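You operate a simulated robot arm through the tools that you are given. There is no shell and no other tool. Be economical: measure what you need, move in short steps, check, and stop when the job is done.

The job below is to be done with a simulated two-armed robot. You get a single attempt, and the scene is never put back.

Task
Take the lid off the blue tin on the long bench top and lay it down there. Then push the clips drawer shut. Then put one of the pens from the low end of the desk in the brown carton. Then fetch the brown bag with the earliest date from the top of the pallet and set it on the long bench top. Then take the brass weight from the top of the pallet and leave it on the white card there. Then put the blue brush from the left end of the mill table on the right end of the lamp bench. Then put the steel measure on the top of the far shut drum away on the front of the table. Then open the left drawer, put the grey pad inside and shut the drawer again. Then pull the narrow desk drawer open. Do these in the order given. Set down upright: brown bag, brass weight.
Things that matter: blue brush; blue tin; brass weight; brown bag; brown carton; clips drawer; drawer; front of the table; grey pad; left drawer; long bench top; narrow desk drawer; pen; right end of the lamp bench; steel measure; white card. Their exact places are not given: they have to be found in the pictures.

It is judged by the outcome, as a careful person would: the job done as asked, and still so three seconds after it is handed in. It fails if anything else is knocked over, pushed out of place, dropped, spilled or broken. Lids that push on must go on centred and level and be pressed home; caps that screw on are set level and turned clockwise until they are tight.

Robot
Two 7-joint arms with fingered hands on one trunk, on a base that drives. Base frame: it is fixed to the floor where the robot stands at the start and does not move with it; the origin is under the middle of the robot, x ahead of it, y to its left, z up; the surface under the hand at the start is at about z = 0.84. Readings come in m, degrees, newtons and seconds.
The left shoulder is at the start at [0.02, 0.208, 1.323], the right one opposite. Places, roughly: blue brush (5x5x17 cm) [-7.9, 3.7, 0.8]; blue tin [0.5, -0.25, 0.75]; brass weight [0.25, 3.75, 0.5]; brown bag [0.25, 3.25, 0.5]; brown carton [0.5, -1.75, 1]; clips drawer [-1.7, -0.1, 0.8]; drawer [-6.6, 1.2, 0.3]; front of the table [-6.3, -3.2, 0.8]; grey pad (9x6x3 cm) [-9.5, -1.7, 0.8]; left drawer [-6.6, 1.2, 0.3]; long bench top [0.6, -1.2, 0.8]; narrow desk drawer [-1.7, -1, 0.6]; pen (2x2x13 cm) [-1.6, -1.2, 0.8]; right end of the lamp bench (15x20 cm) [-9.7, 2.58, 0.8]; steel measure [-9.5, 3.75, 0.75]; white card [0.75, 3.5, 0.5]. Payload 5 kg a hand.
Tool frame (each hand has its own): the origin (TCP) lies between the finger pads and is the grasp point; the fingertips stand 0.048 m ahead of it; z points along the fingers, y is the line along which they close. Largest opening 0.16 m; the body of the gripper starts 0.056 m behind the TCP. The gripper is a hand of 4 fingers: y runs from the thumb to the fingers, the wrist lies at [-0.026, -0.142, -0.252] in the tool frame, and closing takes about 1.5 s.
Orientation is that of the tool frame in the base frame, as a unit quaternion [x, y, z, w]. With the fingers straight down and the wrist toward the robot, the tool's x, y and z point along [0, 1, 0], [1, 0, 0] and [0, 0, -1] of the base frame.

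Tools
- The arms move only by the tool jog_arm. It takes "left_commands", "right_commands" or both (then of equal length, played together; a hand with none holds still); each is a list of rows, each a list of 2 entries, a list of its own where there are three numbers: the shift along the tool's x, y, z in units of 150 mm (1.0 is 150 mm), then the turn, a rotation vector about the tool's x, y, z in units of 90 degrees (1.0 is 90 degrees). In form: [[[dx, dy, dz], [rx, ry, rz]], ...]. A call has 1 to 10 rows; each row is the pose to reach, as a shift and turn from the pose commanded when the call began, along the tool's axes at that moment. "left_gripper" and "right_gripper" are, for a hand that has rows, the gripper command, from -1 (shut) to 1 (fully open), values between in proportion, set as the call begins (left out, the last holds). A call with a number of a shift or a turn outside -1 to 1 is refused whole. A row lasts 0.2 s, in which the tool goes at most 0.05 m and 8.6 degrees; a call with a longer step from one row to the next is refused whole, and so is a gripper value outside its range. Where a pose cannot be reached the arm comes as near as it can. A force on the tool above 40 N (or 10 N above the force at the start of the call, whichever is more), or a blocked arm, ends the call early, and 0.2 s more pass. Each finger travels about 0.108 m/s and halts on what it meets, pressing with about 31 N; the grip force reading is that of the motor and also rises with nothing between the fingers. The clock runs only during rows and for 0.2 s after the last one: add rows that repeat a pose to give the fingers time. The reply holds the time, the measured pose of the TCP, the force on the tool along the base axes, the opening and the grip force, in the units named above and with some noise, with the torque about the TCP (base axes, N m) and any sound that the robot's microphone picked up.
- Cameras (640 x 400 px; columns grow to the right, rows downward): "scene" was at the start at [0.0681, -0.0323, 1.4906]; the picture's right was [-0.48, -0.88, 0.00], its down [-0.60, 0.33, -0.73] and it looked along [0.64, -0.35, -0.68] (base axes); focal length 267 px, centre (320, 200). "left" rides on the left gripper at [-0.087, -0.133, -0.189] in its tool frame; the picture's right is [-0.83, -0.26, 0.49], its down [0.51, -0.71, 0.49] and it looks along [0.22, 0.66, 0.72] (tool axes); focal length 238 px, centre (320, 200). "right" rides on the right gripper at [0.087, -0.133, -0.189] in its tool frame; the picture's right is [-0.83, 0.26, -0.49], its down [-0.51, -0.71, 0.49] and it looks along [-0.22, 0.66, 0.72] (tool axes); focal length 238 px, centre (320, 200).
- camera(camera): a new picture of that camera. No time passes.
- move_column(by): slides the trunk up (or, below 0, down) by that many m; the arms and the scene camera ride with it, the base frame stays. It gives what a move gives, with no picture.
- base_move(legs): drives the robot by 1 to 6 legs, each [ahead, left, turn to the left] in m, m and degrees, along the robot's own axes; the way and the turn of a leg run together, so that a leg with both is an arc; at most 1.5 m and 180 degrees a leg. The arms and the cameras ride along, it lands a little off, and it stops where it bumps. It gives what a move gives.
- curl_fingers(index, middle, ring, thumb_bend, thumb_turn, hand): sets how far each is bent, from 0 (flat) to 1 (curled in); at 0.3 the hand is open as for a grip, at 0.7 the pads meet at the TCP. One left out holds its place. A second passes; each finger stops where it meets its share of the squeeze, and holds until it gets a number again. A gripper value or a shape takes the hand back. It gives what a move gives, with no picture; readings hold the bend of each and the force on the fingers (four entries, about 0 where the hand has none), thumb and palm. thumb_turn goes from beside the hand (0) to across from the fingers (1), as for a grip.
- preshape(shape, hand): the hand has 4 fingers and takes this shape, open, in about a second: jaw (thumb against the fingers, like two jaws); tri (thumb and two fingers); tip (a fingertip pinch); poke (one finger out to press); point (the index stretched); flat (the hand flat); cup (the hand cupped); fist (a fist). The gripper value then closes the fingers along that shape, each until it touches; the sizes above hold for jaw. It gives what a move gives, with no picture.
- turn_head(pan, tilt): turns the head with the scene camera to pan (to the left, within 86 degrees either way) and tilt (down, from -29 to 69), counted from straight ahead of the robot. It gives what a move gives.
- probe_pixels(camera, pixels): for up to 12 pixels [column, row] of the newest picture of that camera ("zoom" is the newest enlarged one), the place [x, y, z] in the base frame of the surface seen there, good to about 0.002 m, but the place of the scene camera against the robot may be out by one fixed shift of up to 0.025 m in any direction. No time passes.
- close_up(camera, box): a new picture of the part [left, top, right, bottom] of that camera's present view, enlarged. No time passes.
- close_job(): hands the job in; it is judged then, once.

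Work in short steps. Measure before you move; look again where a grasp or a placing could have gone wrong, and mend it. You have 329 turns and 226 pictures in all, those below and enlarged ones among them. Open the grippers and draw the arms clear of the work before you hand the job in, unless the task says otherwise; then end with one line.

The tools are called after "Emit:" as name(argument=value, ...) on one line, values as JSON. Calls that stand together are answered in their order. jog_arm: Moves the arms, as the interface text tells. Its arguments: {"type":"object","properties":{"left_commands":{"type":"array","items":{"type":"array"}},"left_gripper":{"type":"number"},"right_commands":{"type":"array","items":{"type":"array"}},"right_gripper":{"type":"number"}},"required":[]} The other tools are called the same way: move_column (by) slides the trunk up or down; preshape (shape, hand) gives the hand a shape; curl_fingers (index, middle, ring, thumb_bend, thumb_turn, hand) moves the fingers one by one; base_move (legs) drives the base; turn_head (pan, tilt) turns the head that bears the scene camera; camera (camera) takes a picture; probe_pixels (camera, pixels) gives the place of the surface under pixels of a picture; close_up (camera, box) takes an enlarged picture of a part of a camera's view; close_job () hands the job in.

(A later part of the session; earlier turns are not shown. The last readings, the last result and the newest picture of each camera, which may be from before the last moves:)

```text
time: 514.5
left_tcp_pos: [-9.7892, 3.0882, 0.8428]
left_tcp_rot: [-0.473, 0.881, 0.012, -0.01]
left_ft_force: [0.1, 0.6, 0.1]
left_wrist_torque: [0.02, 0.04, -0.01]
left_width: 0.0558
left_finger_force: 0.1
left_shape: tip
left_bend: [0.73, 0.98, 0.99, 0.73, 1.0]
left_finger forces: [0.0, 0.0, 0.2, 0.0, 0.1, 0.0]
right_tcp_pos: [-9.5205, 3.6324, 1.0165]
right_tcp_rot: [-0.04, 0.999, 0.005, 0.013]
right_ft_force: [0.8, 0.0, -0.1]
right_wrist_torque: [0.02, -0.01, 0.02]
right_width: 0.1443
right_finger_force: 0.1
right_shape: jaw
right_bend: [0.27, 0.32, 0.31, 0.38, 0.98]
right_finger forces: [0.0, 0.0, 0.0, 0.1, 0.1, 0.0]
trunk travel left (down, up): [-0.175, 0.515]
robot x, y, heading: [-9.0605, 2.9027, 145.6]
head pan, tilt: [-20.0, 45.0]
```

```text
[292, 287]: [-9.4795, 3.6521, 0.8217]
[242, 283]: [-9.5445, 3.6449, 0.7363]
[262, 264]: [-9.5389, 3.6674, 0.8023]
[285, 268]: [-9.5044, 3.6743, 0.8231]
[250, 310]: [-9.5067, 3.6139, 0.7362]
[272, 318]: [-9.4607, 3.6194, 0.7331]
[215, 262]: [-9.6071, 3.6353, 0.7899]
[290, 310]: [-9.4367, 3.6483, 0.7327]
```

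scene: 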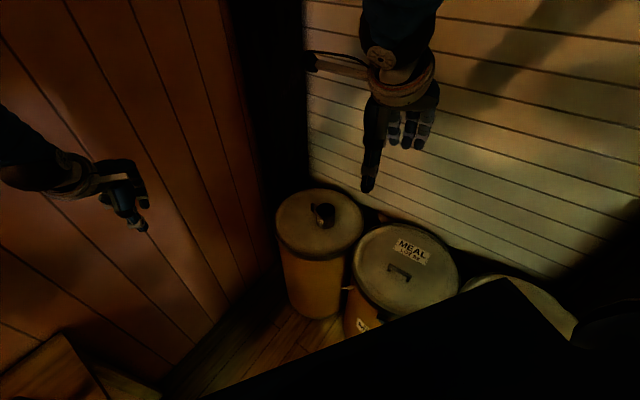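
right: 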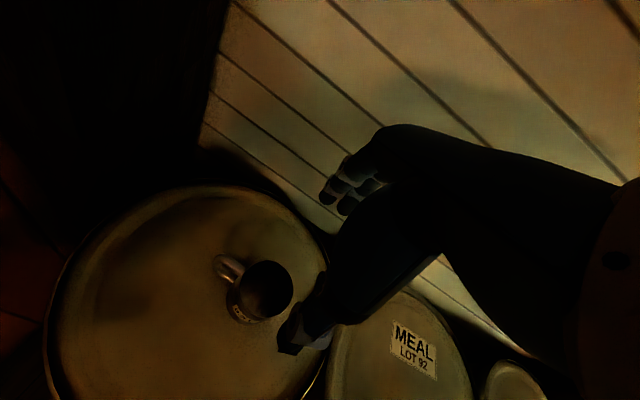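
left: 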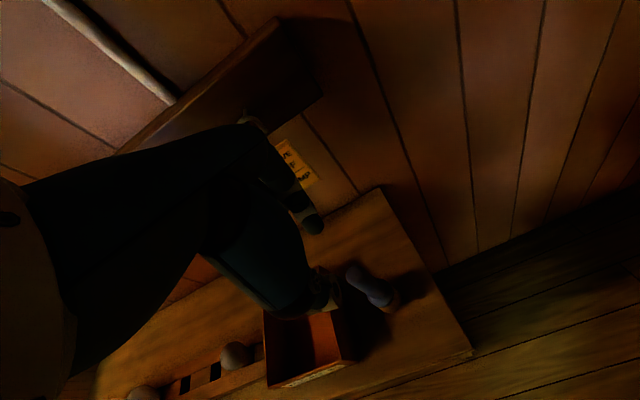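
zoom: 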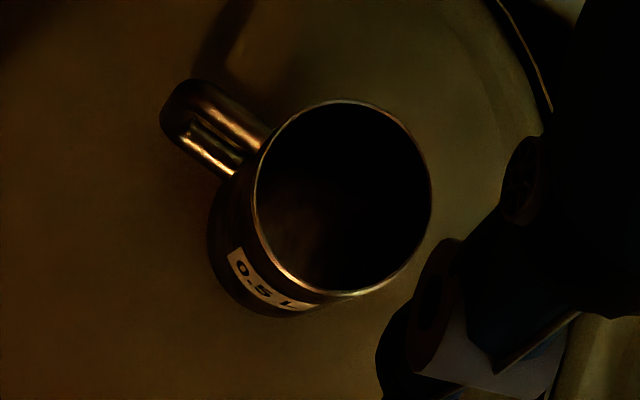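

Refined centre (-9.517,3.627), rim 0.823. I trim and lower.

Emit:
move_column(by=-0.14)

Emit:
jog_arm(right_commands=[[[-0.02, -0.03, 0.15], [0, 0, 0]], [[-0.02, -0.03, 0.35], [0, 0, 0]], [[-0.02, -0.03, 0.5], [0, 0, 0]], [[-0.02, -0.03, 0.5], [0, 0, 0]]])

Emit:
jog_arm(right_commands=[[[0, 0, 0], [0, 0, 0]], [[0, 0, 0], [0, 0, 0]], [[0, 0, 0], [0, 0, 0]], [[0, 0, 0], [0, 0, 0]], [[0, 0, 0], [0, 0, 0]]], right_gripper=-1)

Emit:
move_column(by=0.25)

Emit:
camera(camera="right")

```text
time: 516.2
left_tcp_pos: [-9.787, 3.0884, 0.7026]
left_tcp_rot: [-0.472, 0.881, 0.011, -0.01]
left_ft_force: [0.8, -0.7, 1.1]
left_wrist_torque: [-0.02, 0.02, -0.03]
left_width: 0.056
left_finger_force: 0.0
left_shape: tip
left_bend: [0.73, 0.98, 0.99, 0.73, 1.0]
left_finger forces: [0.0, 0.0, 0.0, 0.0, 0.0, 0.0]
right_tcp_pos: [-9.5201, 3.6326, 0.8789]
right_tcp_rot: [-0.039, 0.999, 0.006, 0.011]
right_ft_force: [0.6, -0.9, 0.7]
right_wrist_torque: [0.03, 0.0, 0.02]
right_width: 0.144
right_finger_force: 0.0
right_shape: jaw
right_bend: [0.27, 0.32, 0.31, 0.38, 0.98]
right_finger forces: [0.0, 0.0, 0.0, 0.1, 0.1, 0.0]
trunk travel left (down, up): [-0.035, 0.655]
robot x, y, heading: [-9.0628, 2.8992, 145.5]
head pan, tilt: [-20.0, 45.0]
```

```text
time: 517.2
left_tcp_pos: [-9.7885, 3.0873, 0.7005]
left_tcp_rot: [-0.473, 0.881, 0.012, -0.01]
left_ft_force: [-0.1, -0.4, -0.4]
left_wrist_torque: [0.01, 0.01, -0.03]
left_width: 0.0556
left_finger_force: 0.1
left_shape: tip
left_bend: [0.73, 0.98, 0.99, 0.73, 1.0]
left_finger forces: [0.0, 0.1, 0.1, 0.0, 0.1, 0.0]
right_tcp_pos: [-9.5139, 3.6276, 0.8024]
right_tcp_rot: [-0.04, 0.999, 0.005, 0.013]
right_ft_force: [0.3, -0.1, -0.7]
right_wrist_torque: [0.0, 0.0, 0.01]
right_width: 0.1443
right_finger_force: 0.0
right_shape: jaw
right_bend: [0.27, 0.32, 0.31, 0.38, 0.98]
right_finger forces: [0.0, 0.0, 0.1, 0.1, 0.0, 0.1]
trunk travel left (down, up): [-0.035, 0.655]
robot x, y, heading: [-9.0625, 2.9001, 145.6]
head pan, tilt: [-20.0, 45.0]
```

```text
time: 518.4
left_tcp_pos: [-9.7874, 3.0871, 0.7013]
left_tcp_rot: [-0.472, 0.882, 0.01, -0.011]
left_ft_force: [0.3, 0.4, 0.1]
left_wrist_torque: [-0.01, 0.0, 0.01]
left_width: 0.056
left_finger_force: 0.1
left_shape: tip
left_bend: [0.73, 0.98, 0.99, 0.73, 1.0]
left_finger forces: [0.0, 0.0, 0.1, 0.0, 0.0, 0.0]
right_tcp_pos: [-9.513, 3.6261, 0.8017]
right_tcp_rot: [-0.04, 0.999, 0.006, 0.013]
right_ft_force: [0.1, -1.2, 0.3]
right_wrist_torque: [0.0, 0.02, 0.01]
right_width: 0.082
right_finger_force: 31.0
right_shape: jaw
right_bend: [0.74, 0.44, 0.44, 0.7, 1.0]
right_finger forces: [16.3, 9.4, 0.1, 0.1, 26.5, 0.1]
trunk travel left (down, up): [-0.035, 0.655]
robot x, y, heading: [-9.0622, 2.905, 145.6]
head pan, tilt: [-20.0, 45.0]
```

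```text
time: 521.0
left_tcp_pos: [-9.7884, 3.0871, 0.9505]
left_tcp_rot: [-0.472, 0.881, 0.01, -0.01]
left_ft_force: [0.0, -0.4, -0.6]
left_wrist_torque: [0.04, -0.01, 0.02]
left_width: 0.0558
left_finger_force: 0.1
left_shape: tip
left_bend: [0.73, 0.98, 0.99, 0.73, 1.0]
left_finger forces: [0.1, 0.0, 0.0, 0.0, 0.0, 0.0]
right_tcp_pos: [-9.5153, 3.6285, 1.0522]
right_tcp_rot: [-0.039, 0.999, 0.005, 0.014]
right_ft_force: [-0.1, 0.1, -2.0]
right_wrist_torque: [-0.02, -0.02, -0.02]
right_width: 0.0817
right_finger_force: 30.8
right_shape: jaw
right_bend: [0.74, 0.44, 0.44, 0.7, 1.0]
right_finger forces: [16.5, 9.5, 0.0, 0.0, 26.4, 0.0]
trunk travel left (down, up): [-0.285, 0.405]
robot x, y, heading: [-9.0632, 2.9036, 145.5]
head pan, tilt: [-20.0, 45.0]
```

```text
57 pictures are left
```

right: 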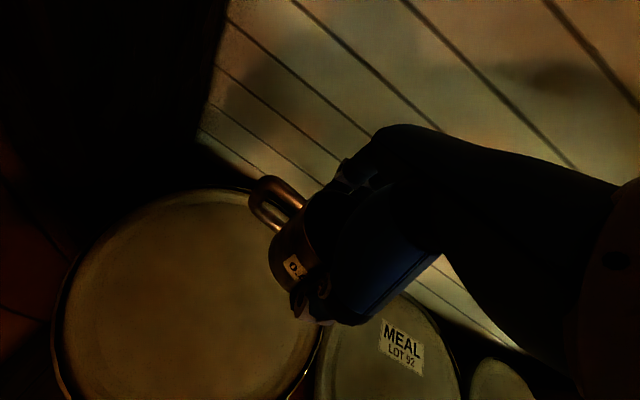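

The measure is lifted level. I retract the right hand and raise it while doing so.

Emit:
jog_arm(right_commands=[[[-0.2, -0.18, -0.12], [0, 0, 0]], [[-0.4, -0.36, -0.24], [0, 0, 0]], [[-0.6, -0.54, -0.36], [0, 0, 0]], [[-0.73, -0.67, -0.5], [0, 0, 0]], [[-0.73, -0.67, -0.5], [0, 0, 0]]])

Emit:
jog_arm(right_commands=[[[-0.2, -0.18, -0.12], [0, 0, 0]], [[-0.4, -0.36, -0.24], [0, 0, 0]], [[-0.6, -0.54, -0.36], [0, 0, 0]], [[-0.73, -0.67, -0.5], [0, 0, 0]], [[-0.73, -0.67, -0.5], [0, 0, 0]]])

Emit:
move_column(by=0.25)

Emit:
base_move(legs=[[-0.25, 0, 0], [0, 0, 34.4], [-1.0, 0, 0]])

```text
time: 522.2
left_tcp_pos: [-9.7893, 3.0874, 0.9508]
left_tcp_rot: [-0.473, 0.881, 0.01, -0.011]
left_ft_force: [-1.2, 1.1, -0.3]
left_wrist_torque: [-0.03, -0.05, -0.01]
left_width: 0.0555
left_finger_force: 0.0
left_shape: tip
left_bend: [0.73, 0.98, 0.99, 0.73, 1.0]
left_finger forces: [0.1, 0.0, 0.0, 0.0, 0.0, 0.1]
right_tcp_pos: [-9.401, 3.5357, 1.1292]
right_tcp_rot: [-0.041, 0.999, 0.005, 0.014]
right_ft_force: [-0.1, 1.2, -1.5]
right_wrist_torque: [-0.05, -0.08, 0.02]
right_width: 0.0819
right_finger_force: 31.1
right_shape: jaw
right_bend: [0.74, 0.44, 0.44, 0.7, 1.0]
right_finger forces: [16.5, 9.5, 0.0, 0.0, 26.4, 0.0]
trunk travel left (down, up): [-0.285, 0.405]
robot x, y, heading: [-9.0614, 2.9021, 145.5]
head pan, tilt: [-20.0, 45.0]
```

```text
time: 523.4
left_tcp_pos: [-9.7883, 3.087, 0.951]
left_tcp_rot: [-0.472, 0.882, 0.011, -0.01]
left_ft_force: [-0.9, 0.0, 0.6]
left_wrist_torque: [0.02, 0.0, -0.01]
left_width: 0.0557
left_finger_force: 0.1
left_shape: tip
left_bend: [0.73, 0.98, 0.99, 0.73, 1.0]
left_finger forces: [0.0, 0.1, 0.1, 0.0, 0.0, 0.1]
right_tcp_pos: [-9.3105, 3.4833, 1.171]
right_tcp_rot: [-0.04, 0.999, 0.005, 0.012]
right_ft_force: [-0.1, 0.5, -0.3]
right_wrist_torque: [0.04, -0.02, -0.01]
right_width: 0.0817
right_finger_force: 30.7
right_shape: jaw
right_bend: [0.74, 0.44, 0.44, 0.7, 1.0]
right_finger forces: [16.7, 9.6, 0.1, 0.0, 26.5, 0.0]
right hand out of reach, approached as far as the arm can: row 3, 4, 5
trunk travel left (down, up): [-0.285, 0.405]
robot x, y, heading: [-9.064, 2.9005, 145.5]
head pan, tilt: [-20.0, 45.0]
```

```text
time: 526.0
left_tcp_pos: [-9.7883, 3.0869, 1.2011]
left_tcp_rot: [-0.473, 0.881, 0.01, -0.011]
left_ft_force: [0.2, -0.3, -0.3]
left_wrist_torque: [0.0, 0.03, -0.02]
left_width: 0.0557
left_finger_force: 0.1
left_shape: tip
left_bend: [0.73, 0.98, 0.99, 0.73, 1.0]
left_finger forces: [0.1, 0.1, 0.1, 0.0, 0.0, 0.0]
right_tcp_pos: [-9.3125, 3.4826, 1.42]
right_tcp_rot: [-0.04, 0.999, 0.005, 0.013]
right_ft_force: [0.3, -0.3, -1.8]
right_wrist_torque: [-0.02, -0.01, 0.02]
right_width: 0.0819
right_finger_force: 30.8
right_shape: jaw
right_bend: [0.74, 0.44, 0.44, 0.7, 1.0]
right_finger forces: [16.8, 9.6, 0.0, 0.0, 26.6, 0.0]
trunk travel left (down, up): [-0.535, 0.155]
robot x, y, heading: [-9.0595, 2.9029, 145.6]
head pan, tilt: [-20.0, 45.0]
```

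```text
time: 534.2
left_tcp_pos: [-8.5782, 2.5047, 1.2009]
left_tcp_rot: [0.711, -0.703, -0.008, 0.014]
left_ft_force: [-0.1, -0.2, -0.4]
left_wrist_torque: [-0.01, -0.03, 0.02]
left_width: 0.0556
left_finger_force: 0.0
left_shape: tip
left_bend: [0.73, 0.98, 0.99, 0.73, 1.0]
left_finger forces: [0.0, 0.0, 0.0, 0.0, 0.0, 0.0]
right_tcp_pos: [-8.4057, 3.0996, 1.4207]
right_tcp_rot: [-0.332, 0.943, 0.008, 0.012]
right_ft_force: [0.0, -0.1, -2.0]
right_wrist_torque: [0.01, -0.02, -0.01]
right_width: 0.0814
right_finger_force: 31.1
right_shape: jaw
right_bend: [0.74, 0.44, 0.44, 0.71, 1.0]
right_finger forces: [16.5, 9.4, 0.0, 0.0, 26.1, 0.0]
trunk travel left (down, up): [-0.535, 0.155]
robot x, y, heading: [-7.8709, 2.7552, 179.9]
head pan, tilt: [-20.0, 45.0]
```

I reverse along the known lane (heading west, driving backward).

Emit:
base_move(legs=[[-0.2, -0.385, 0], [-1.15, 0, 0], [-0.55, 0, 0], [-0.2, 0.08, 0]])

```text
time: 546.2
left_tcp_pos: [-6.5003, 2.809, 1.2009]
left_tcp_rot: [0.712, -0.702, -0.007, 0.014]
left_ft_force: [0.7, -0.4, 0.1]
left_wrist_torque: [-0.01, 0.01, 0.01]
left_width: 0.0557
left_finger_force: 0.0
left_shape: tip
left_bend: [0.73, 0.98, 0.99, 0.73, 1.0]
left_finger forces: [0.0, 0.1, 0.0, 0.0, 0.0, 0.0]
right_tcp_pos: [-6.3287, 3.4032, 1.4213]
right_tcp_rot: [-0.333, 0.943, 0.008, 0.012]
right_ft_force: [0.3, -0.5, -0.5]
right_wrist_torque: [0.01, -0.04, -0.03]
right_width: 0.0817
right_finger_force: 31.2
right_shape: jaw
right_bend: [0.74, 0.44, 0.44, 0.71, 1.0]
right_finger forces: [16.7, 9.4, 0.0, 0.1, 26.3, 0.1]
trunk travel left (down, up): [-0.535, 0.155]
robot x, y, heading: [-5.7955, 3.0634, 180.0]
head pan, tilt: [-20.0, 45.0]
```

Emit:
base_move(legs=[[0, 0, -18], [-0.254, 0.084, 0], [-0.3, 0, -15], [-0.4, 0, 0], [-0.15, 0.13, 0], [0, 0, -57]])

Emit:
move_column(by=-0.31)

```text
time: 556.5
left_tcp_pos: [-5.1796, 3.0646, 1.2001]
left_tcp_rot: [-0.006, 1.0, 0.014, -0.005]
left_ft_force: [0.4, 0.4, 0.2]
left_wrist_torque: [-0.03, 0.0, 0.02]
left_width: 0.0558
left_finger_force: 0.0
left_shape: tip
left_bend: [0.73, 0.98, 0.99, 0.73, 1.0]
left_finger forces: [0.0, 0.0, 0.0, 0.1, 0.1, 0.0]
right_tcp_pos: [-4.5832, 2.8946, 1.4212]
right_tcp_rot: [0.433, 0.902, -0.002, 0.014]
right_ft_force: [-0.2, 0.2, -1.6]
right_wrist_torque: [-0.03, -0.01, 0.0]
right_width: 0.0812
right_finger_force: 31.2
right_shape: jaw
right_bend: [0.74, 0.44, 0.44, 0.71, 1.0]
right_finger forces: [16.3, 9.4, 0.0, 0.0, 25.7, 0.0]
trunk travel left (down, up): [-0.535, 0.155]
robot x, y, heading: [-4.9255, 2.3623, 90.1]
head pan, tilt: [-20.0, 45.0]
```

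```text
time: 559.6
left_tcp_pos: [-5.1782, 3.0646, 0.8912]
left_tcp_rot: [-0.006, 1.0, 0.014, -0.004]
left_ft_force: [-0.8, 0.3, -0.8]
left_wrist_torque: [-0.01, -0.02, 0.02]
left_width: 0.0559
left_finger_force: 0.0
left_shape: tip
left_bend: [0.73, 0.98, 0.99, 0.73, 1.0]
left_finger forces: [0.0, 0.1, 0.1, 0.0, 0.0, 0.0]
right_tcp_pos: [-4.584, 2.8935, 1.1107]
right_tcp_rot: [0.432, 0.902, -0.002, 0.014]
right_ft_force: [0.9, 0.0, -1.5]
right_wrist_torque: [0.02, 0.0, 0.0]
right_width: 0.0814
right_finger_force: 30.8
right_shape: jaw
right_bend: [0.74, 0.44, 0.44, 0.71, 1.0]
right_finger forces: [16.5, 9.4, 0.0, 0.1, 25.6, 0.1]
trunk travel left (down, up): [-0.225, 0.465]
robot x, y, heading: [-4.9248, 2.3589, 90.3]
head pan, tilt: [-20.0, 45.0]
```

Emit:
base_move(legs=[[-1.14, 0, 0], [-0.45, 0.33, 0], [-0.35, 0.06, 0]])

Emit:
move_column(by=0.2)

Emit:
base_move(legs=[[0, 0, 90], [1.4, 0, 0], [0.4, 0.3, 0]])

Emit:
turn_head(pan=60, tilt=25)

Emit:
camera(camera="scene")

```text
time: 570.0
left_tcp_pos: [-5.5806, 1.1527, 0.8926]
left_tcp_rot: [-0.001, 1.0, 0.015, -0.004]
left_ft_force: [-0.5, 0.1, 1.5]
left_wrist_torque: [0.04, -0.02, 0.01]
left_width: 0.0558
left_finger_force: 0.1
left_shape: tip
left_bend: [0.73, 0.98, 0.99, 0.73, 1.0]
left_finger forces: [0.1, 0.0, 0.0, 0.0, 0.0, 0.1]
right_tcp_pos: [-4.9887, 0.9771, 1.1114]
right_tcp_rot: [0.435, 0.9, -0.001, 0.012]
right_ft_force: [0.1, -0.4, -1.3]
right_wrist_torque: [0.02, -0.02, 0.0]
right_width: 0.0811
right_finger_force: 30.6
right_shape: jaw
right_bend: [0.74, 0.44, 0.44, 0.71, 1.0]
right_finger forces: [16.4, 9.4, 0.0, 0.1, 25.7, 0.1]
trunk travel left (down, up): [-0.225, 0.465]
robot x, y, heading: [-5.3344, 0.4484, 89.6]
head pan, tilt: [-20.0, 45.0]
```

```text
time: 572.2
left_tcp_pos: [-5.5809, 1.1528, 1.0905]
left_tcp_rot: [-0.002, 1.0, 0.013, -0.004]
left_ft_force: [-1.0, 0.7, 0.3]
left_wrist_torque: [-0.05, 0.01, 0.01]
left_width: 0.0559
left_finger_force: 0.0
left_shape: tip
left_bend: [0.73, 0.98, 0.99, 0.73, 1.0]
left_finger forces: [0.0, 0.1, 0.1, 0.0, 0.1, 0.0]
right_tcp_pos: [-4.9884, 0.9795, 1.3107]
right_tcp_rot: [0.435, 0.9, -0.001, 0.014]
right_ft_force: [-0.7, 0.0, -0.6]
right_wrist_torque: [-0.03, -0.03, -0.01]
right_width: 0.0814
right_finger_force: 30.9
right_shape: jaw
right_bend: [0.74, 0.44, 0.44, 0.71, 1.0]
right_finger forces: [16.5, 9.3, 0.0, 0.0, 25.7, 0.0]
trunk travel left (down, up): [-0.425, 0.265]
robot x, y, heading: [-5.3295, 0.4517, 89.5]
head pan, tilt: [-20.0, 45.0]
```

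```text
time: 585.5
left_tcp_pos: [-7.8234, -0.0654, 1.0914]
left_tcp_rot: [-0.706, 0.708, 0.009, -0.013]
left_ft_force: [-0.4, 0.5, -0.1]
left_wrist_torque: [-0.03, 0.0, 0.0]
left_width: 0.056
left_finger_force: 0.1
left_shape: tip
left_bend: [0.73, 0.98, 0.99, 0.73, 1.0]
left_finger forces: [0.0, 0.0, 0.0, 0.1, 0.1, 0.0]
right_tcp_pos: [-7.6433, 0.5269, 1.3107]
right_tcp_rot: [-0.324, 0.946, 0.008, 0.011]
right_ft_force: [0.2, 0.5, -1.5]
right_wrist_torque: [0.02, -0.05, 0.02]
right_width: 0.081
right_finger_force: 31.0
right_shape: jaw
right_bend: [0.74, 0.44, 0.44, 0.71, 1.0]
right_finger forces: [16.0, 9.3, 0.1, 0.1, 25.2, 0.0]
trunk travel left (down, up): [-0.425, 0.265]
robot x, y, heading: [-7.1157, 0.18, 178.9]
head pan, tilt: [-20.0, 45.0]
```

```text
time: 587.0
left_tcp_pos: [-7.8229, -0.0651, 1.0928]
left_tcp_rot: [-0.706, 0.708, 0.007, -0.013]
left_ft_force: [0.2, -0.7, -0.6]
left_wrist_torque: [-0.02, 0.01, -0.01]
left_width: 0.0559
left_finger_force: 0.0
left_shape: tip
left_bend: [0.73, 0.98, 0.99, 0.73, 1.0]
left_finger forces: [0.0, 0.1, 0.0, 0.0, 0.1, 0.1]
right_tcp_pos: [-7.6433, 0.5266, 1.3108]
right_tcp_rot: [-0.326, 0.945, 0.008, 0.011]
right_ft_force: [0.0, 0.2, -1.7]
right_wrist_torque: [-0.01, -0.06, -0.02]
right_width: 0.0807
right_finger_force: 31.2
right_shape: jaw
right_bend: [0.74, 0.44, 0.44, 0.71, 1.0]
right_finger forces: [16.2, 9.4, 0.0, 0.1, 25.2, 0.0]
trunk travel left (down, up): [-0.425, 0.265]
robot x, y, heading: [-7.116, 0.1791, 178.9]
head pan, tilt: [60.0, 25.0]
```

```text
56 pictures are left
```

scene: 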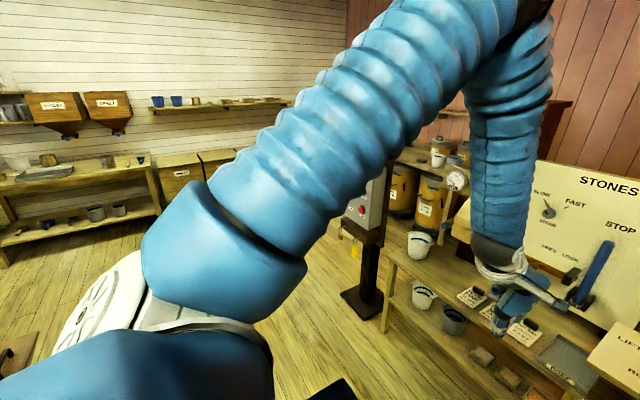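

The south room is reachable here. I probe the post, low table and the tables at the south wall.

Emit:
probe_pixels(camera="scene", pixels=[[360, 300], [10, 345], [390, 325], [70, 175], [150, 205], [80, 230], [130, 165], [230, 160], [30, 170], [420, 240], [425, 190], [365, 215]])

Emit:
close_up(camera="scene", box=[0, 80, 260, 280])

```text
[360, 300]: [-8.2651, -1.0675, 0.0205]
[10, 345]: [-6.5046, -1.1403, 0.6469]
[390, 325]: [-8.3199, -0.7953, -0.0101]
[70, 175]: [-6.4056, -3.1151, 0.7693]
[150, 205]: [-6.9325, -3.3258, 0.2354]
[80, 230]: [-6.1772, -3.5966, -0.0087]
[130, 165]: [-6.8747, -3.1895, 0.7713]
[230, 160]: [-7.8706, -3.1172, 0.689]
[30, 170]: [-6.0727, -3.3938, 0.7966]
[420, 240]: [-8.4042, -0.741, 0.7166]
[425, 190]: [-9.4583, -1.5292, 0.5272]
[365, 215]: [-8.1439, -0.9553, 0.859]
```

```text
2.00 times, centred on (130, 180) of scene
```

zoom: 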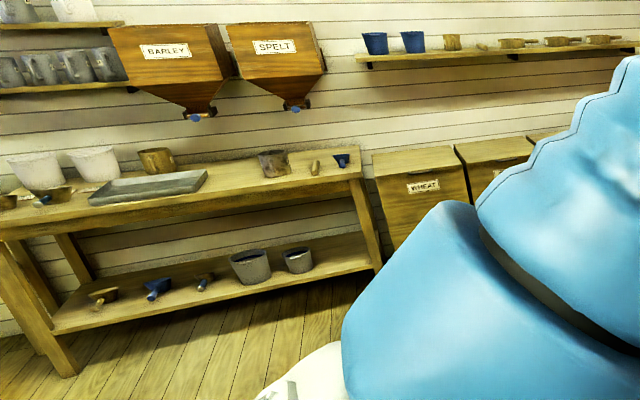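

Clear passage south at x≈-7.35; the table front is at y≈-3.05. I turn south and drive to stand before the table.

Emit:
base_move(legs=[[0.27, 0.22, 0], [0, 0, 91], [1.3, 0, 0], [0.6, 0.05, 0], [0.35, 1.0, 0]])

Emit:
turn_head(pan=-10, tilt=40)

Emit:
camera(camera="scene")

```text
time: 607.4
left_tcp_pos: [-6.0056, -2.9676, 1.0908]
left_tcp_rot: [1.0, 0.011, 0.004, 0.015]
left_ft_force: [-0.5, -0.2, 0.7]
left_wrist_torque: [0.0, -0.02, -0.01]
left_width: 0.0558
left_finger_force: 0.0
left_shape: tip
left_bend: [0.73, 0.98, 0.99, 0.73, 1.0]
left_finger forces: [0.0, 0.1, 0.0, 0.0, 0.1, 0.0]
right_tcp_pos: [-6.6015, -2.8037, 1.3115]
right_tcp_rot: [0.904, -0.427, -0.014, -0.002]
right_ft_force: [-0.3, -0.3, -1.1]
right_wrist_torque: [0.04, 0.01, -0.02]
right_width: 0.0808
right_finger_force: 30.7
right_shape: jaw
right_bend: [0.74, 0.44, 0.44, 0.71, 1.0]
right_finger forces: [16.0, 9.2, 0.1, 0.0, 24.8, 0.1]
trunk travel left (down, up): [-0.425, 0.265]
robot x, y, heading: [-6.2715, -2.2701, -89.3]
head pan, tilt: [60.0, 25.0]
```

```text
time: 608.9
left_tcp_pos: [-6.0055, -2.968, 1.0919]
left_tcp_rot: [1.0, 0.011, 0.004, 0.015]
left_ft_force: [-0.6, -0.4, 0.6]
left_wrist_torque: [0.01, 0.01, -0.02]
left_width: 0.0558
left_finger_force: 0.1
left_shape: tip
left_bend: [0.73, 0.98, 0.99, 0.73, 1.0]
left_finger forces: [0.1, 0.1, 0.0, 0.1, 0.1, 0.1]
right_tcp_pos: [-6.6022, -2.8038, 1.3119]
right_tcp_rot: [0.904, -0.427, -0.014, -0.001]
right_ft_force: [0.6, 0.1, -1.4]
right_wrist_torque: [0.05, -0.01, -0.01]
right_width: 0.0806
right_finger_force: 31.2
right_shape: jaw
right_bend: [0.74, 0.44, 0.44, 0.71, 1.0]
right_finger forces: [16.0, 9.1, 0.1, 0.1, 24.8, 0.1]
trunk travel left (down, up): [-0.425, 0.265]
robot x, y, heading: [-6.2664, -2.2688, -89.2]
head pan, tilt: [-10.0, 40.0]
```

```text
54 pictures are left
```

scene: 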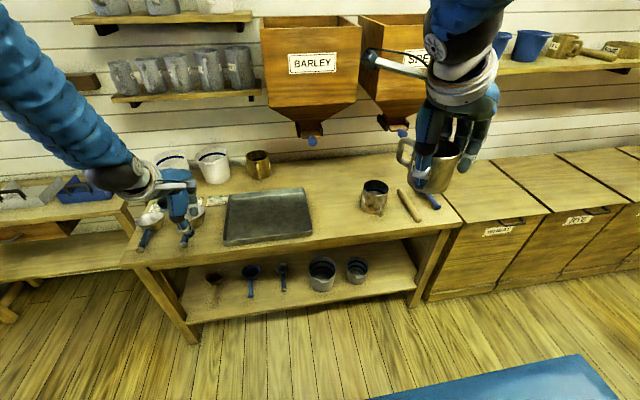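

The free front strip is between the tray and the cup, around (345,220). I probe it.

Emit:
probe_pixels(camera="scene", pixels=[[345, 220], [345, 235], [330, 215], [312, 232], [375, 212], [390, 225], [308, 190], [373, 185], [415, 215], [340, 190], [270, 240], [350, 245]])

Emit:
close_up(camera="scene", box=[200, 110, 480, 290])

```text
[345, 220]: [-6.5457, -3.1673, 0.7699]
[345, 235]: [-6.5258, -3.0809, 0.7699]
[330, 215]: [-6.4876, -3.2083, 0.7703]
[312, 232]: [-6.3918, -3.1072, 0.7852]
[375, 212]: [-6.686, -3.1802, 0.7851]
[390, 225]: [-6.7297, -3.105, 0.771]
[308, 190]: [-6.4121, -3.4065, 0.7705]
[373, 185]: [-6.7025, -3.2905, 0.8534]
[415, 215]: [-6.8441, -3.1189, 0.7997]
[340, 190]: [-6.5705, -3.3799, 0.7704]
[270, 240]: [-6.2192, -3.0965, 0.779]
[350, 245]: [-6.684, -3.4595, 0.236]
```

```text
2.22 times, centred on (340, 200) of scene
```

zoom: 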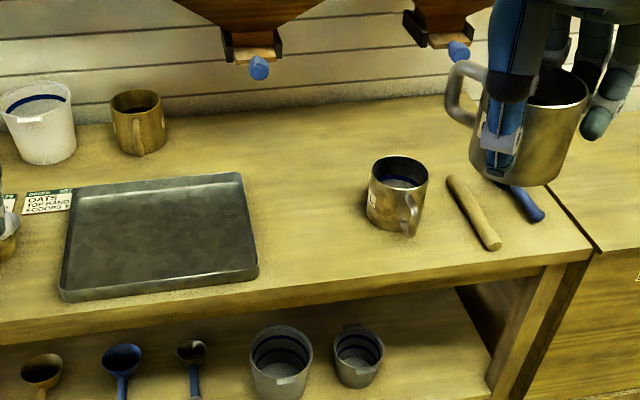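

Target: mug centre at (-6.50,-3.14), with the hand turned 30° so the fingers clear the cup. I drive a little closer, rotate and shift.

Emit:
base_move(legs=[[0.17, 0.08, 0]])

Emit:
jog_arm(right_commands=[[[0.2, 0.12, 0], [0, 0, -0.08]], [[0.4, 0.24, 0], [0, 0, -0.16]], [[0.6, 0.36, 0], [0, 0, -0.24]], [[0.8, 0.48, 0], [0, 0, -0.33]], [[0.94, 0.58, 0], [0, 0, -0.33]], [[0.94, 0.58, 0], [0, 0, -0.33]]])

Emit:
move_column(by=-0.32)

Emit:
close_up(camera="scene", box=[200, 110, 480, 290])

```text
time: 610.4
left_tcp_pos: [-5.9244, -3.135, 1.0901]
left_tcp_rot: [1.0, 0.012, 0.004, 0.014]
left_ft_force: [0.6, -0.1, 0.3]
left_wrist_torque: [0.01, 0.03, -0.03]
left_width: 0.0558
left_finger_force: 0.2
left_shape: tip
left_bend: [0.73, 0.98, 0.99, 0.73, 1.0]
left_finger forces: [0.0, 0.0, 0.0, 0.0, 0.1, 0.0]
right_tcp_pos: [-6.5203, -2.9717, 1.3109]
right_tcp_rot: [0.905, -0.426, -0.014, -0.001]
right_ft_force: [0.3, -1.2, -2.0]
right_wrist_torque: [0.09, 0.05, 0.02]
right_width: 0.0805
right_finger_force: 30.9
right_shape: jaw
right_bend: [0.74, 0.44, 0.44, 0.71, 1.0]
right_finger forces: [16.0, 9.2, 0.0, 0.1, 24.9, 0.0]
trunk travel left (down, up): [-0.425, 0.265]
robot x, y, heading: [-6.188, -2.4356, -89.6]
head pan, tilt: [-10.0, 40.0]
```

```text
time: 611.8
left_tcp_pos: [-5.9243, -3.1334, 1.091]
left_tcp_rot: [1.0, 0.013, 0.005, 0.015]
left_ft_force: [-0.9, 1.3, 1.2]
left_wrist_torque: [-0.04, -0.09, 0.0]
left_width: 0.0558
left_finger_force: 0.1
left_shape: tip
left_bend: [0.73, 0.98, 0.99, 0.73, 1.0]
left_finger forces: [0.0, 0.1, 0.0, 0.0, 0.0, 0.0]
right_tcp_pos: [-6.4963, -3.1321, 1.3059]
right_tcp_rot: [0.984, -0.18, -0.012, -0.004]
right_ft_force: [-0.5, 0.9, -1.3]
right_wrist_torque: [-0.04, 0.0, 0.0]
right_width: 0.0808
right_finger_force: 30.9
right_shape: jaw
right_bend: [0.74, 0.44, 0.44, 0.71, 1.0]
right_finger forces: [16.2, 9.2, 0.1, 0.1, 25.0, 0.0]
trunk travel left (down, up): [-0.425, 0.265]
robot x, y, heading: [-6.1866, -2.4323, -89.4]
head pan, tilt: [-10.0, 40.0]
```

```text
time: 614.1
left_tcp_pos: [-5.9243, -3.1382, 0.8327]
left_tcp_rot: [1.0, 0.012, 0.003, 0.021]
left_ft_force: [0.5, 2.2, 12.1]
left_wrist_torque: [0.7, 0.07, -0.01]
left_width: 0.0571
left_finger_force: 0.1
left_shape: tip
left_bend: [0.73, 0.98, 0.99, 0.73, 1.0]
left_finger forces: [0.1, 0.0, 0.1, 0.0, 12.3, 0.0]
right_tcp_pos: [-6.4975, -3.1335, 1.0418]
right_tcp_rot: [0.983, -0.181, -0.013, -0.004]
right_ft_force: [-0.6, -1.0, 0.0]
right_wrist_torque: [0.1, 0.02, 0.01]
right_width: 0.0808
right_finger_force: 30.8
right_shape: jaw
right_bend: [0.74, 0.44, 0.44, 0.71, 1.0]
right_finger forces: [16.3, 9.3, 0.1, 0.1, 25.0, 0.0]
trunk travel left (down, up): [-0.16, 0.53]
robot x, y, heading: [-6.1862, -2.4322, -89.2]
head pan, tilt: [-10.0, 40.0]
stopped: the force on the tool passed its limit at 48 N (the readings are from after the stop); the commanded pose is now the measured one
```

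```text
2.22 times, centred on (340, 200) of scene
```

zoom: 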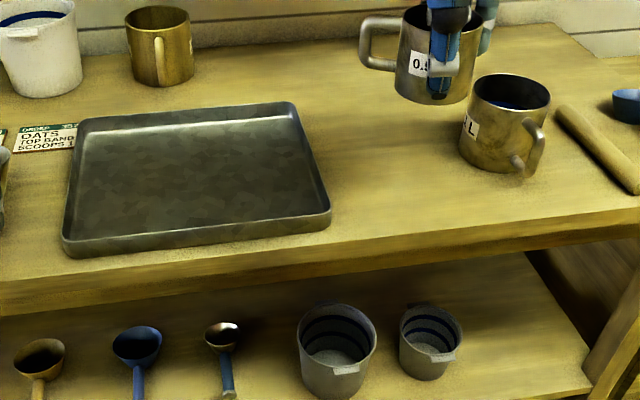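

The left hand touched the table's left part. I raise the left hand and check that spot.

Emit:
jog_arm(left_commands=[[[0, 0, -0.2], [0, 0, 0]], [[0, 0, -0.5], [0, 0, 0]], [[0, 0, -0.8], [0, 0, 0]], [[0, 0, -1], [0, 0, 0]]])

Emit:
camera(camera="left")

Emit:
camera(camera="scene")

```text
time: 615.1
left_tcp_pos: [-5.9243, -3.1304, 0.9816]
left_tcp_rot: [1.0, 0.012, 0.003, 0.018]
left_ft_force: [-0.1, 0.4, -0.3]
left_wrist_torque: [-0.09, 0.01, 0.0]
left_width: 0.0559
left_finger_force: 0.0
left_shape: tip
left_bend: [0.73, 0.98, 0.99, 0.73, 1.0]
left_finger forces: [0.0, 0.1, 0.0, 0.0, 0.1, 0.1]
right_tcp_pos: [-6.498, -3.1317, 1.0429]
right_tcp_rot: [0.984, -0.18, -0.012, -0.005]
right_ft_force: [-0.2, 0.7, -2.0]
right_wrist_torque: [-0.02, 0.05, 0.0]
right_width: 0.0807
right_finger_force: 31.1
right_shape: jaw
right_bend: [0.74, 0.44, 0.44, 0.71, 1.0]
right_finger forces: [16.2, 9.3, 0.0, 0.1, 25.0, 0.0]
trunk travel left (down, up): [-0.16, 0.53]
robot x, y, heading: [-6.1853, -2.4328, -89.5]
head pan, tilt: [-10.0, 40.0]
```

```text
51 pictures are left
```

left: 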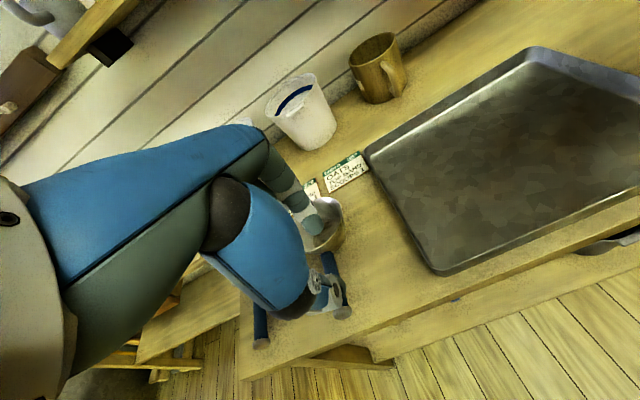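

```text
50 pictures are left
```

scene: 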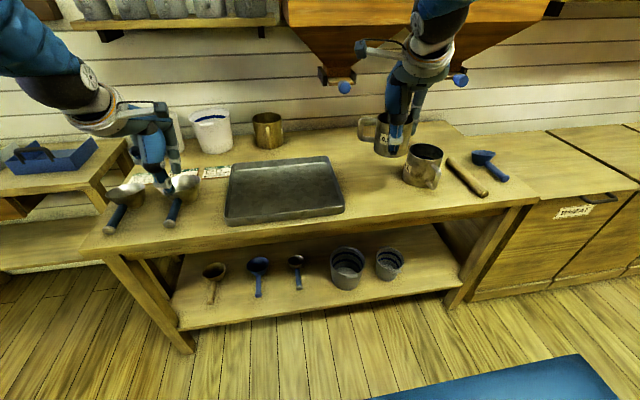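

Both scoops still lie in place. I lower the measure with the right arm only.

Emit:
jog_arm(right_commands=[[[0, 0, 0.25], [0, 0, 0]], [[0, 0, 0.5], [0, 0, 0]], [[0, 0, 0.75], [0, 0, 0]], [[0, 0, 1], [0, 0, 0]], [[0, 0, 1], [0, 0, 0]]])

Emit:
close_up(camera="scene", box=[300, 80, 500, 240])

```text
time: 616.3
left_tcp_pos: [-5.924, -3.1318, 0.9817]
left_tcp_rot: [1.0, 0.012, 0.004, 0.02]
left_ft_force: [0.1, 0.1, 0.4]
left_wrist_torque: [-0.06, -0.01, 0.0]
left_width: 0.056
left_finger_force: 0.2
left_shape: tip
left_bend: [0.73, 0.98, 0.99, 0.73, 1.0]
left_finger forces: [0.1, 0.1, 0.1, 0.0, 0.0, 0.1]
right_tcp_pos: [-6.502, -3.1315, 0.8918]
right_tcp_rot: [0.984, -0.18, -0.014, -0.004]
right_ft_force: [0.6, 1.0, -1.5]
right_wrist_torque: [0.02, 0.02, -0.01]
right_width: 0.0807
right_finger_force: 31.4
right_shape: jaw
right_bend: [0.74, 0.44, 0.44, 0.71, 1.0]
right_finger forces: [16.3, 9.3, 0.0, 0.1, 24.8, 0.0]
trunk travel left (down, up): [-0.16, 0.53]
robot x, y, heading: [-6.1874, -2.4317, -89.2]
head pan, tilt: [-10.0, 40.0]
```

```text
2.50 times, centred on (400, 160) of scene
```

zoom: 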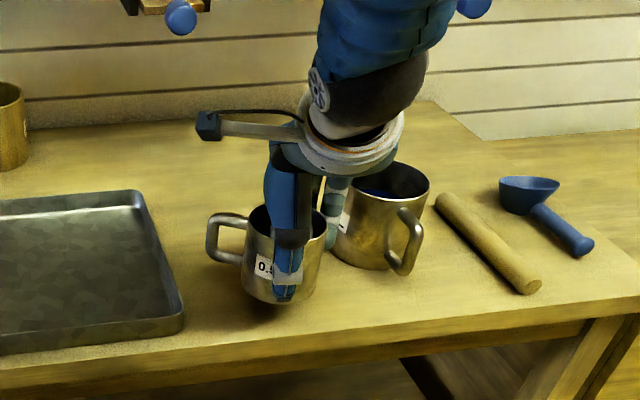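

The fingers are close to the neighbouring cup; I shift 2.5 cm away from it and lower to contact.

Emit:
jog_arm(right_commands=[[[0.16, -0.06, 0], [0, 0, 0]], [[0.16, -0.06, 0.12], [0, 0, 0]], [[0.16, -0.06, 0.2], [0, 0, 0]], [[0.16, -0.06, 0.25], [0, 0, 0]], [[0.16, -0.06, 0.28], [0, 0, 0]], [[0.16, -0.06, 0.31], [0, 0, 0]], [[0.16, -0.06, 0.34], [0, 0, 0]]])

Emit:
close_up(camera="scene", box=[300, 80, 500, 240])

```text
time: 618.0
left_tcp_pos: [-5.9242, -3.1295, 0.9818]
left_tcp_rot: [1.0, 0.012, 0.003, 0.02]
left_ft_force: [-0.2, 0.0, 0.2]
left_wrist_torque: [0.09, -0.05, 0.0]
left_width: 0.0561
left_finger_force: 0.0
left_shape: tip
left_bend: [0.73, 0.98, 0.99, 0.73, 1.0]
left_finger forces: [0.0, 0.1, 0.0, 0.1, 0.0, 0.1]
right_tcp_pos: [-6.4763, -3.1343, 0.8485]
right_tcp_rot: [0.983, -0.181, -0.013, 0.002]
right_ft_force: [2.8, 7.6, 23.9]
right_wrist_torque: [0.46, -0.18, 0.05]
right_width: 0.081
right_finger_force: 31.0
right_shape: jaw
right_bend: [0.74, 0.45, 0.44, 0.71, 1.0]
right_finger forces: [15.8, 9.2, 0.0, 0.0, 32.1, 0.0]
trunk travel left (down, up): [-0.16, 0.53]
robot x, y, heading: [-6.1873, -2.4315, -89.4]
head pan, tilt: [-10.0, 40.0]
stopped in row 7 (right hand): the force on the tool passed its limit at 42 N (the readings are from after the stop); the commanded pose is now the measured one
```

```text
2.50 times, centred on (400, 160) of scene
```

zoom: 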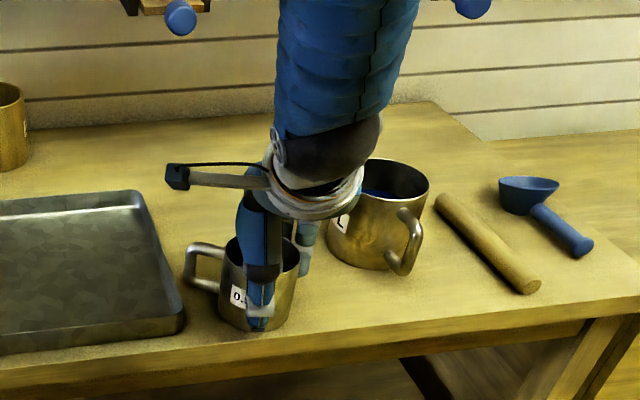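

The measure sits on the table front. I ease, open moderately and lift off.

Emit:
jog_arm(right_commands=[[[0, 0, -0.01], [0, 0, 0]], [[0, 0, -0.01], [0, 0, 0]], [[0, 0, -0.01], [0, 0, 0]], [[0, 0, -0.01], [0, 0, 0]]], right_gripper=0.35)

Emit:
jog_arm(right_commands=[[[0, 0, -0.2], [0, 0, 0]], [[0, 0, -0.5], [0, 0, 0]], [[0, 0, -0.8], [0, 0, 0]], [[0, 0, -1], [0, 0, 0]]])

Emit:
move_column(by=0.3)

Emit:
close_up(camera="scene", box=[260, 120, 500, 330])

```text
time: 619.0
left_tcp_pos: [-5.9243, -3.1311, 0.9814]
left_tcp_rot: [1.0, 0.012, 0.004, 0.019]
left_ft_force: [-0.2, 0.2, 0.0]
left_wrist_torque: [0.0, 0.01, 0.0]
left_width: 0.056
left_finger_force: 0.2
left_shape: tip
left_bend: [0.73, 0.98, 0.99, 0.73, 1.0]
left_finger forces: [0.1, 0.0, 0.0, 0.1, 0.0, 0.0]
right_tcp_pos: [-6.4774, -3.1335, 0.8453]
right_tcp_rot: [0.983, -0.182, -0.013, 0.0]
right_ft_force: [0.2, -0.3, -0.7]
right_wrist_torque: [0.01, 0.01, 0.02]
right_width: 0.1075
right_finger_force: 0.1
right_shape: jaw
right_bend: [0.27, 0.38, 0.36, 0.61, 1.0]
right_finger forces: [0.0, 0.0, 0.0, 0.1, 0.1, 0.1]
trunk travel left (down, up): [-0.16, 0.53]
robot x, y, heading: [-6.1869, -2.4284, -89.2]
head pan, tilt: [-10.0, 40.0]
```

```text
time: 620.0
left_tcp_pos: [-5.9251, -3.1306, 0.9816]
left_tcp_rot: [1.0, 0.012, 0.003, 0.019]
left_ft_force: [-0.3, 1.0, 0.1]
left_wrist_torque: [-0.03, 0.02, 0.01]
left_width: 0.0559
left_finger_force: 0.2
left_shape: tip
left_bend: [0.73, 0.98, 0.99, 0.73, 1.0]
left_finger forces: [0.1, 0.0, 0.0, 0.0, 0.1, 0.0]
right_tcp_pos: [-6.4749, -3.1312, 0.9964]
right_tcp_rot: [0.983, -0.181, -0.012, -0.001]
right_ft_force: [0.4, 0.8, -0.5]
right_wrist_torque: [-0.05, 0.02, 0.0]
right_width: 0.1077
right_finger_force: 0.1
right_shape: jaw
right_bend: [0.27, 0.38, 0.35, 0.61, 1.0]
right_finger forces: [0.1, 0.0, 0.0, 0.0, 0.0, 0.1]
trunk travel left (down, up): [-0.16, 0.53]
robot x, y, heading: [-6.1885, -2.4337, -89.4]
head pan, tilt: [-10.0, 40.0]
```

```text
time: 623.0
left_tcp_pos: [-5.9237, -3.1316, 1.2817]
left_tcp_rot: [1.0, 0.013, 0.004, 0.02]
left_ft_force: [-0.5, -0.4, -0.5]
left_wrist_torque: [0.05, -0.01, 0.02]
left_width: 0.0562
left_finger_force: 0.1
left_shape: tip
left_bend: [0.73, 0.98, 0.99, 0.73, 1.0]
left_finger forces: [0.0, 0.0, 0.0, 0.0, 0.0, 0.1]
right_tcp_pos: [-6.4753, -3.1333, 1.2965]
right_tcp_rot: [0.984, -0.18, -0.012, -0.001]
right_ft_force: [0.1, -0.7, 0.1]
right_wrist_torque: [0.04, 0.0, -0.03]
right_width: 0.1075
right_finger_force: 0.0
right_shape: jaw
right_bend: [0.27, 0.38, 0.35, 0.61, 1.0]
right_finger forces: [0.0, 0.0, 0.0, 0.1, 0.0, 0.1]
trunk travel left (down, up): [-0.46, 0.23]
robot x, y, heading: [-6.1896, -2.4306, -89.0]
head pan, tilt: [-10.0, 40.0]
```

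```text
1.90 times, centred on (380, 225) of scene
```

zoom: 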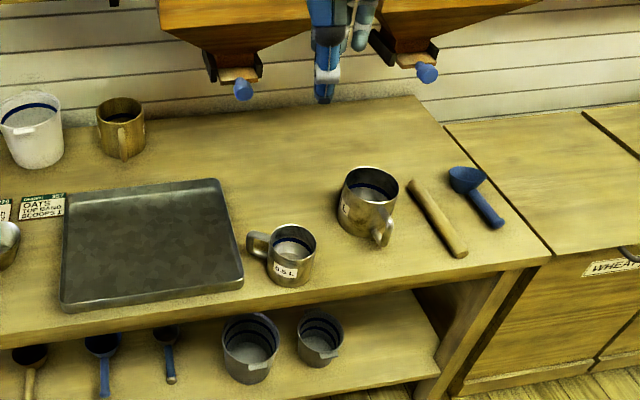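

The measure stands on the table front. Next the grey pad: I back off, turn west and drive toward the shelf on the west wall.

Emit:
base_move(legs=[[-0.35, 0, 0], [0, 0, -90.5], [1.3, 0, 0], [1.0, -0.2, 0]])

Emit:
turn_head(pan=-10, tilt=30)

Emit:
camera(camera="scene")

```text
time: 640.3
left_tcp_pos: [-9.2283, -2.0815, 1.2816]
left_tcp_rot: [-0.705, 0.709, 0.011, -0.016]
left_ft_force: [0.8, 1.0, -0.6]
left_wrist_torque: [-0.01, -0.03, 0.01]
left_width: 0.0561
left_finger_force: 0.0
left_shape: tip
left_bend: [0.73, 0.98, 0.99, 0.73, 1.0]
left_finger forces: [0.0, 0.0, 0.1, 0.0, 0.0, 0.0]
right_tcp_pos: [-9.2152, -1.5318, 1.2967]
right_tcp_rot: [-0.556, 0.831, 0.009, 0.009]
right_ft_force: [-0.3, -0.4, 0.3]
right_wrist_torque: [-0.02, -0.05, -0.03]
right_width: 0.1077
right_finger_force: 0.0
right_shape: jaw
right_bend: [0.27, 0.38, 0.35, 0.61, 1.0]
right_finger forces: [0.0, 0.0, 0.0, 0.0, 0.0, 0.0]
trunk travel left (down, up): [-0.46, 0.23]
robot x, y, heading: [-8.5194, -1.841, 178.9]
head pan, tilt: [-10.0, 40.0]
```

```text
time: 641.0
left_tcp_pos: [-9.2282, -2.0805, 1.2808]
left_tcp_rot: [-0.705, 0.709, 0.012, -0.016]
left_ft_force: [-0.4, -0.8, 0.6]
left_wrist_torque: [0.01, -0.01, -0.03]
left_width: 0.0561
left_finger_force: 0.0
left_shape: tip
left_bend: [0.73, 0.98, 0.99, 0.73, 1.0]
left_finger forces: [0.0, 0.0, 0.1, 0.0, 0.1, 0.1]
right_tcp_pos: [-9.2149, -1.5303, 1.297]
right_tcp_rot: [-0.557, 0.831, 0.008, 0.01]
right_ft_force: [0.3, -0.3, -0.4]
right_wrist_torque: [0.01, 0.01, 0.02]
right_width: 0.1072
right_finger_force: 0.0
right_shape: jaw
right_bend: [0.27, 0.38, 0.35, 0.61, 1.0]
right_finger forces: [0.0, 0.0, 0.1, 0.1, 0.0, 0.0]
trunk travel left (down, up): [-0.46, 0.23]
robot x, y, heading: [-8.5219, -1.8405, 178.9]
head pan, tilt: [-10.0, 30.0]
```

```text
46 pictures are left
```

scene: 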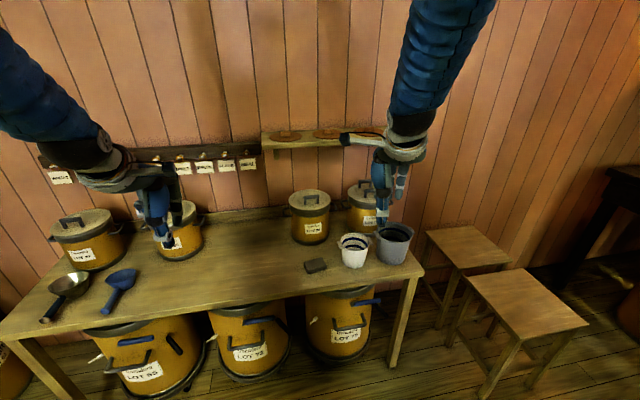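

The grey pad lies at (315,266). I zoom and probe.

Emit:
close_up(camera="scene", box=[270, 220, 410, 310])

Emit:
probe_pixels(camera="scene", pixels=[[315, 265], [305, 264], [325, 262], [308, 272], [327, 268], [345, 262], [340, 280], [300, 280], [353, 245], [395, 240], [320, 258], [345, 330]])

```text
4.44 times, centred on (340, 265) of scene
```

zoom: 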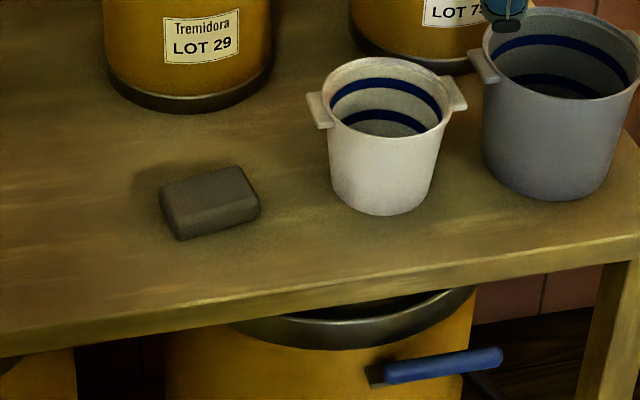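

```text
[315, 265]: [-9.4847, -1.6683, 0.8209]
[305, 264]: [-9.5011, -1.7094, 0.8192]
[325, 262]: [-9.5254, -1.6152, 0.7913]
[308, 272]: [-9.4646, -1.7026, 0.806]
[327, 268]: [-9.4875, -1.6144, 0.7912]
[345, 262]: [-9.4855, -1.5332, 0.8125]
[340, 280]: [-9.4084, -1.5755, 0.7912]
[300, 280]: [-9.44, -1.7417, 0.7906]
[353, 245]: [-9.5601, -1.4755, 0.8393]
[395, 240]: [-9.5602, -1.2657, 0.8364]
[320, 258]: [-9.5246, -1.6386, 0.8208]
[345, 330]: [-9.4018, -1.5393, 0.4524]
```

Pad centre ≈ (-9.48,-1.673), z 0.80–0.83. I take it with the left hand (jaw): drive ahead 0.22 m, turn right 31°, and turn the hand back so it closes along x.

Emit:
preshape(shape="jaw", hand="left")

Emit:
base_move(legs=[[0.22, 0, 0], [0, 0, -31]])

Emit:
jog_arm(left_commands=[[[0, 0, 0], [0, 0, -0.09]], [[0, 0, 0], [0, 0, -0.18]], [[0, 0, 0], [0, 0, -0.27]], [[0, 0, 0], [0, 0, -0.35]], [[0, 0, 0], [0, 0, -0.35]]], left_gripper=0.3)

Emit:
camera(camera="left")

```text
time: 641.9
left_tcp_pos: [-9.2281, -2.0821, 1.2809]
left_tcp_rot: [-0.707, 0.707, 0.011, -0.017]
left_ft_force: [-0.4, 0.5, -0.9]
left_wrist_torque: [0.0, 0.03, 0.01]
left_width: 0.1597
left_finger_force: 0.0
left_shape: jaw
left_bend: [0.3, 0.3, 0.3, 0.3, 0.98]
left_finger forces: [0.1, 0.0, 0.1, 0.1, 0.1, 0.0]
right_tcp_pos: [-9.2164, -1.5304, 1.2964]
right_tcp_rot: [-0.556, 0.831, 0.008, 0.009]
right_ft_force: [-0.7, 0.2, -0.2]
right_wrist_torque: [-0.02, -0.05, -0.01]
right_width: 0.1076
right_finger_force: 0.0
right_shape: jaw
right_bend: [0.27, 0.38, 0.35, 0.61, 1.0]
right_finger forces: [0.0, 0.1, 0.0, 0.0, 0.0, 0.0]
trunk travel left (down, up): [-0.46, 0.23]
robot x, y, heading: [-8.5242, -1.8401, 179.1]
head pan, tilt: [-10.0, 30.0]
```

```text
time: 645.1
left_tcp_pos: [-9.4727, -1.6829, 1.2801]
left_tcp_rot: [-0.493, 0.87, 0.015, -0.013]
left_ft_force: [1.0, 0.1, 0.2]
left_wrist_torque: [-0.01, 0.01, 0.01]
left_width: 0.1597
left_finger_force: 0.1
left_shape: jaw
left_bend: [0.3, 0.3, 0.3, 0.3, 0.98]
left_finger forces: [0.1, 0.0, 0.0, 0.0, 0.1, 0.0]
right_tcp_pos: [-9.1779, -1.2167, 1.2965]
right_tcp_rot: [-0.315, 0.949, 0.005, 0.011]
right_ft_force: [0.8, 0.7, 0.9]
right_wrist_torque: [-0.02, -0.01, 0.01]
right_width: 0.1077
right_finger_force: 0.1
right_shape: jaw
right_bend: [0.27, 0.38, 0.35, 0.61, 0.99]
right_finger forces: [0.0, 0.0, 0.0, 0.0, 0.0, 0.0]
trunk travel left (down, up): [-0.46, 0.23]
robot x, y, heading: [-8.7418, -1.8358, 148.2]
head pan, tilt: [-10.0, 30.0]
```

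```text
time: 646.3
left_tcp_pos: [-9.4731, -1.6821, 1.281]
left_tcp_rot: [0.711, -0.703, -0.018, 0.009]
left_ft_force: [1.3, 0.6, 0.6]
left_wrist_torque: [-0.02, 0.01, -0.04]
left_width: 0.1045
left_finger_force: 0.2
left_shape: jaw
left_bend: [0.28, 0.39, 0.36, 0.62, 1.0]
left_finger forces: [0.0, 0.0, 0.0, 0.1, 0.1, 0.0]
left hand out of reach, approached as far as the arm can: row 4
right_tcp_pos: [-9.1785, -1.2169, 1.2959]
right_tcp_rot: [-0.316, 0.949, 0.006, 0.011]
right_ft_force: [-0.1, 0.7, -0.2]
right_wrist_torque: [-0.05, 0.01, 0.0]
right_width: 0.1078
right_finger_force: 0.1
right_shape: jaw
right_bend: [0.27, 0.38, 0.35, 0.61, 0.99]
right_finger forces: [0.0, 0.0, 0.0, 0.1, 0.0, 0.0]
trunk travel left (down, up): [-0.46, 0.23]
robot x, y, heading: [-8.7432, -1.836, 148.1]
head pan, tilt: [-10.0, 30.0]
```

```text
44 pictures are left
```

left: 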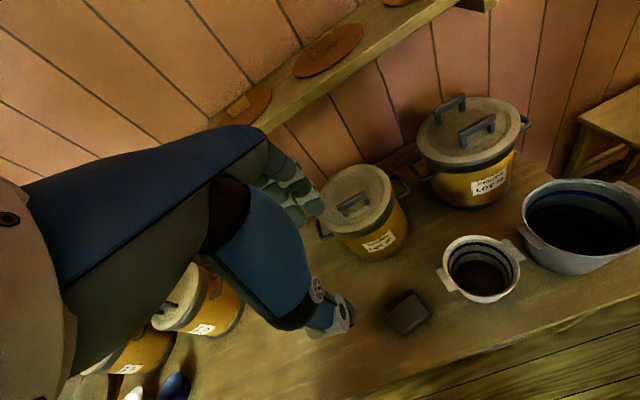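

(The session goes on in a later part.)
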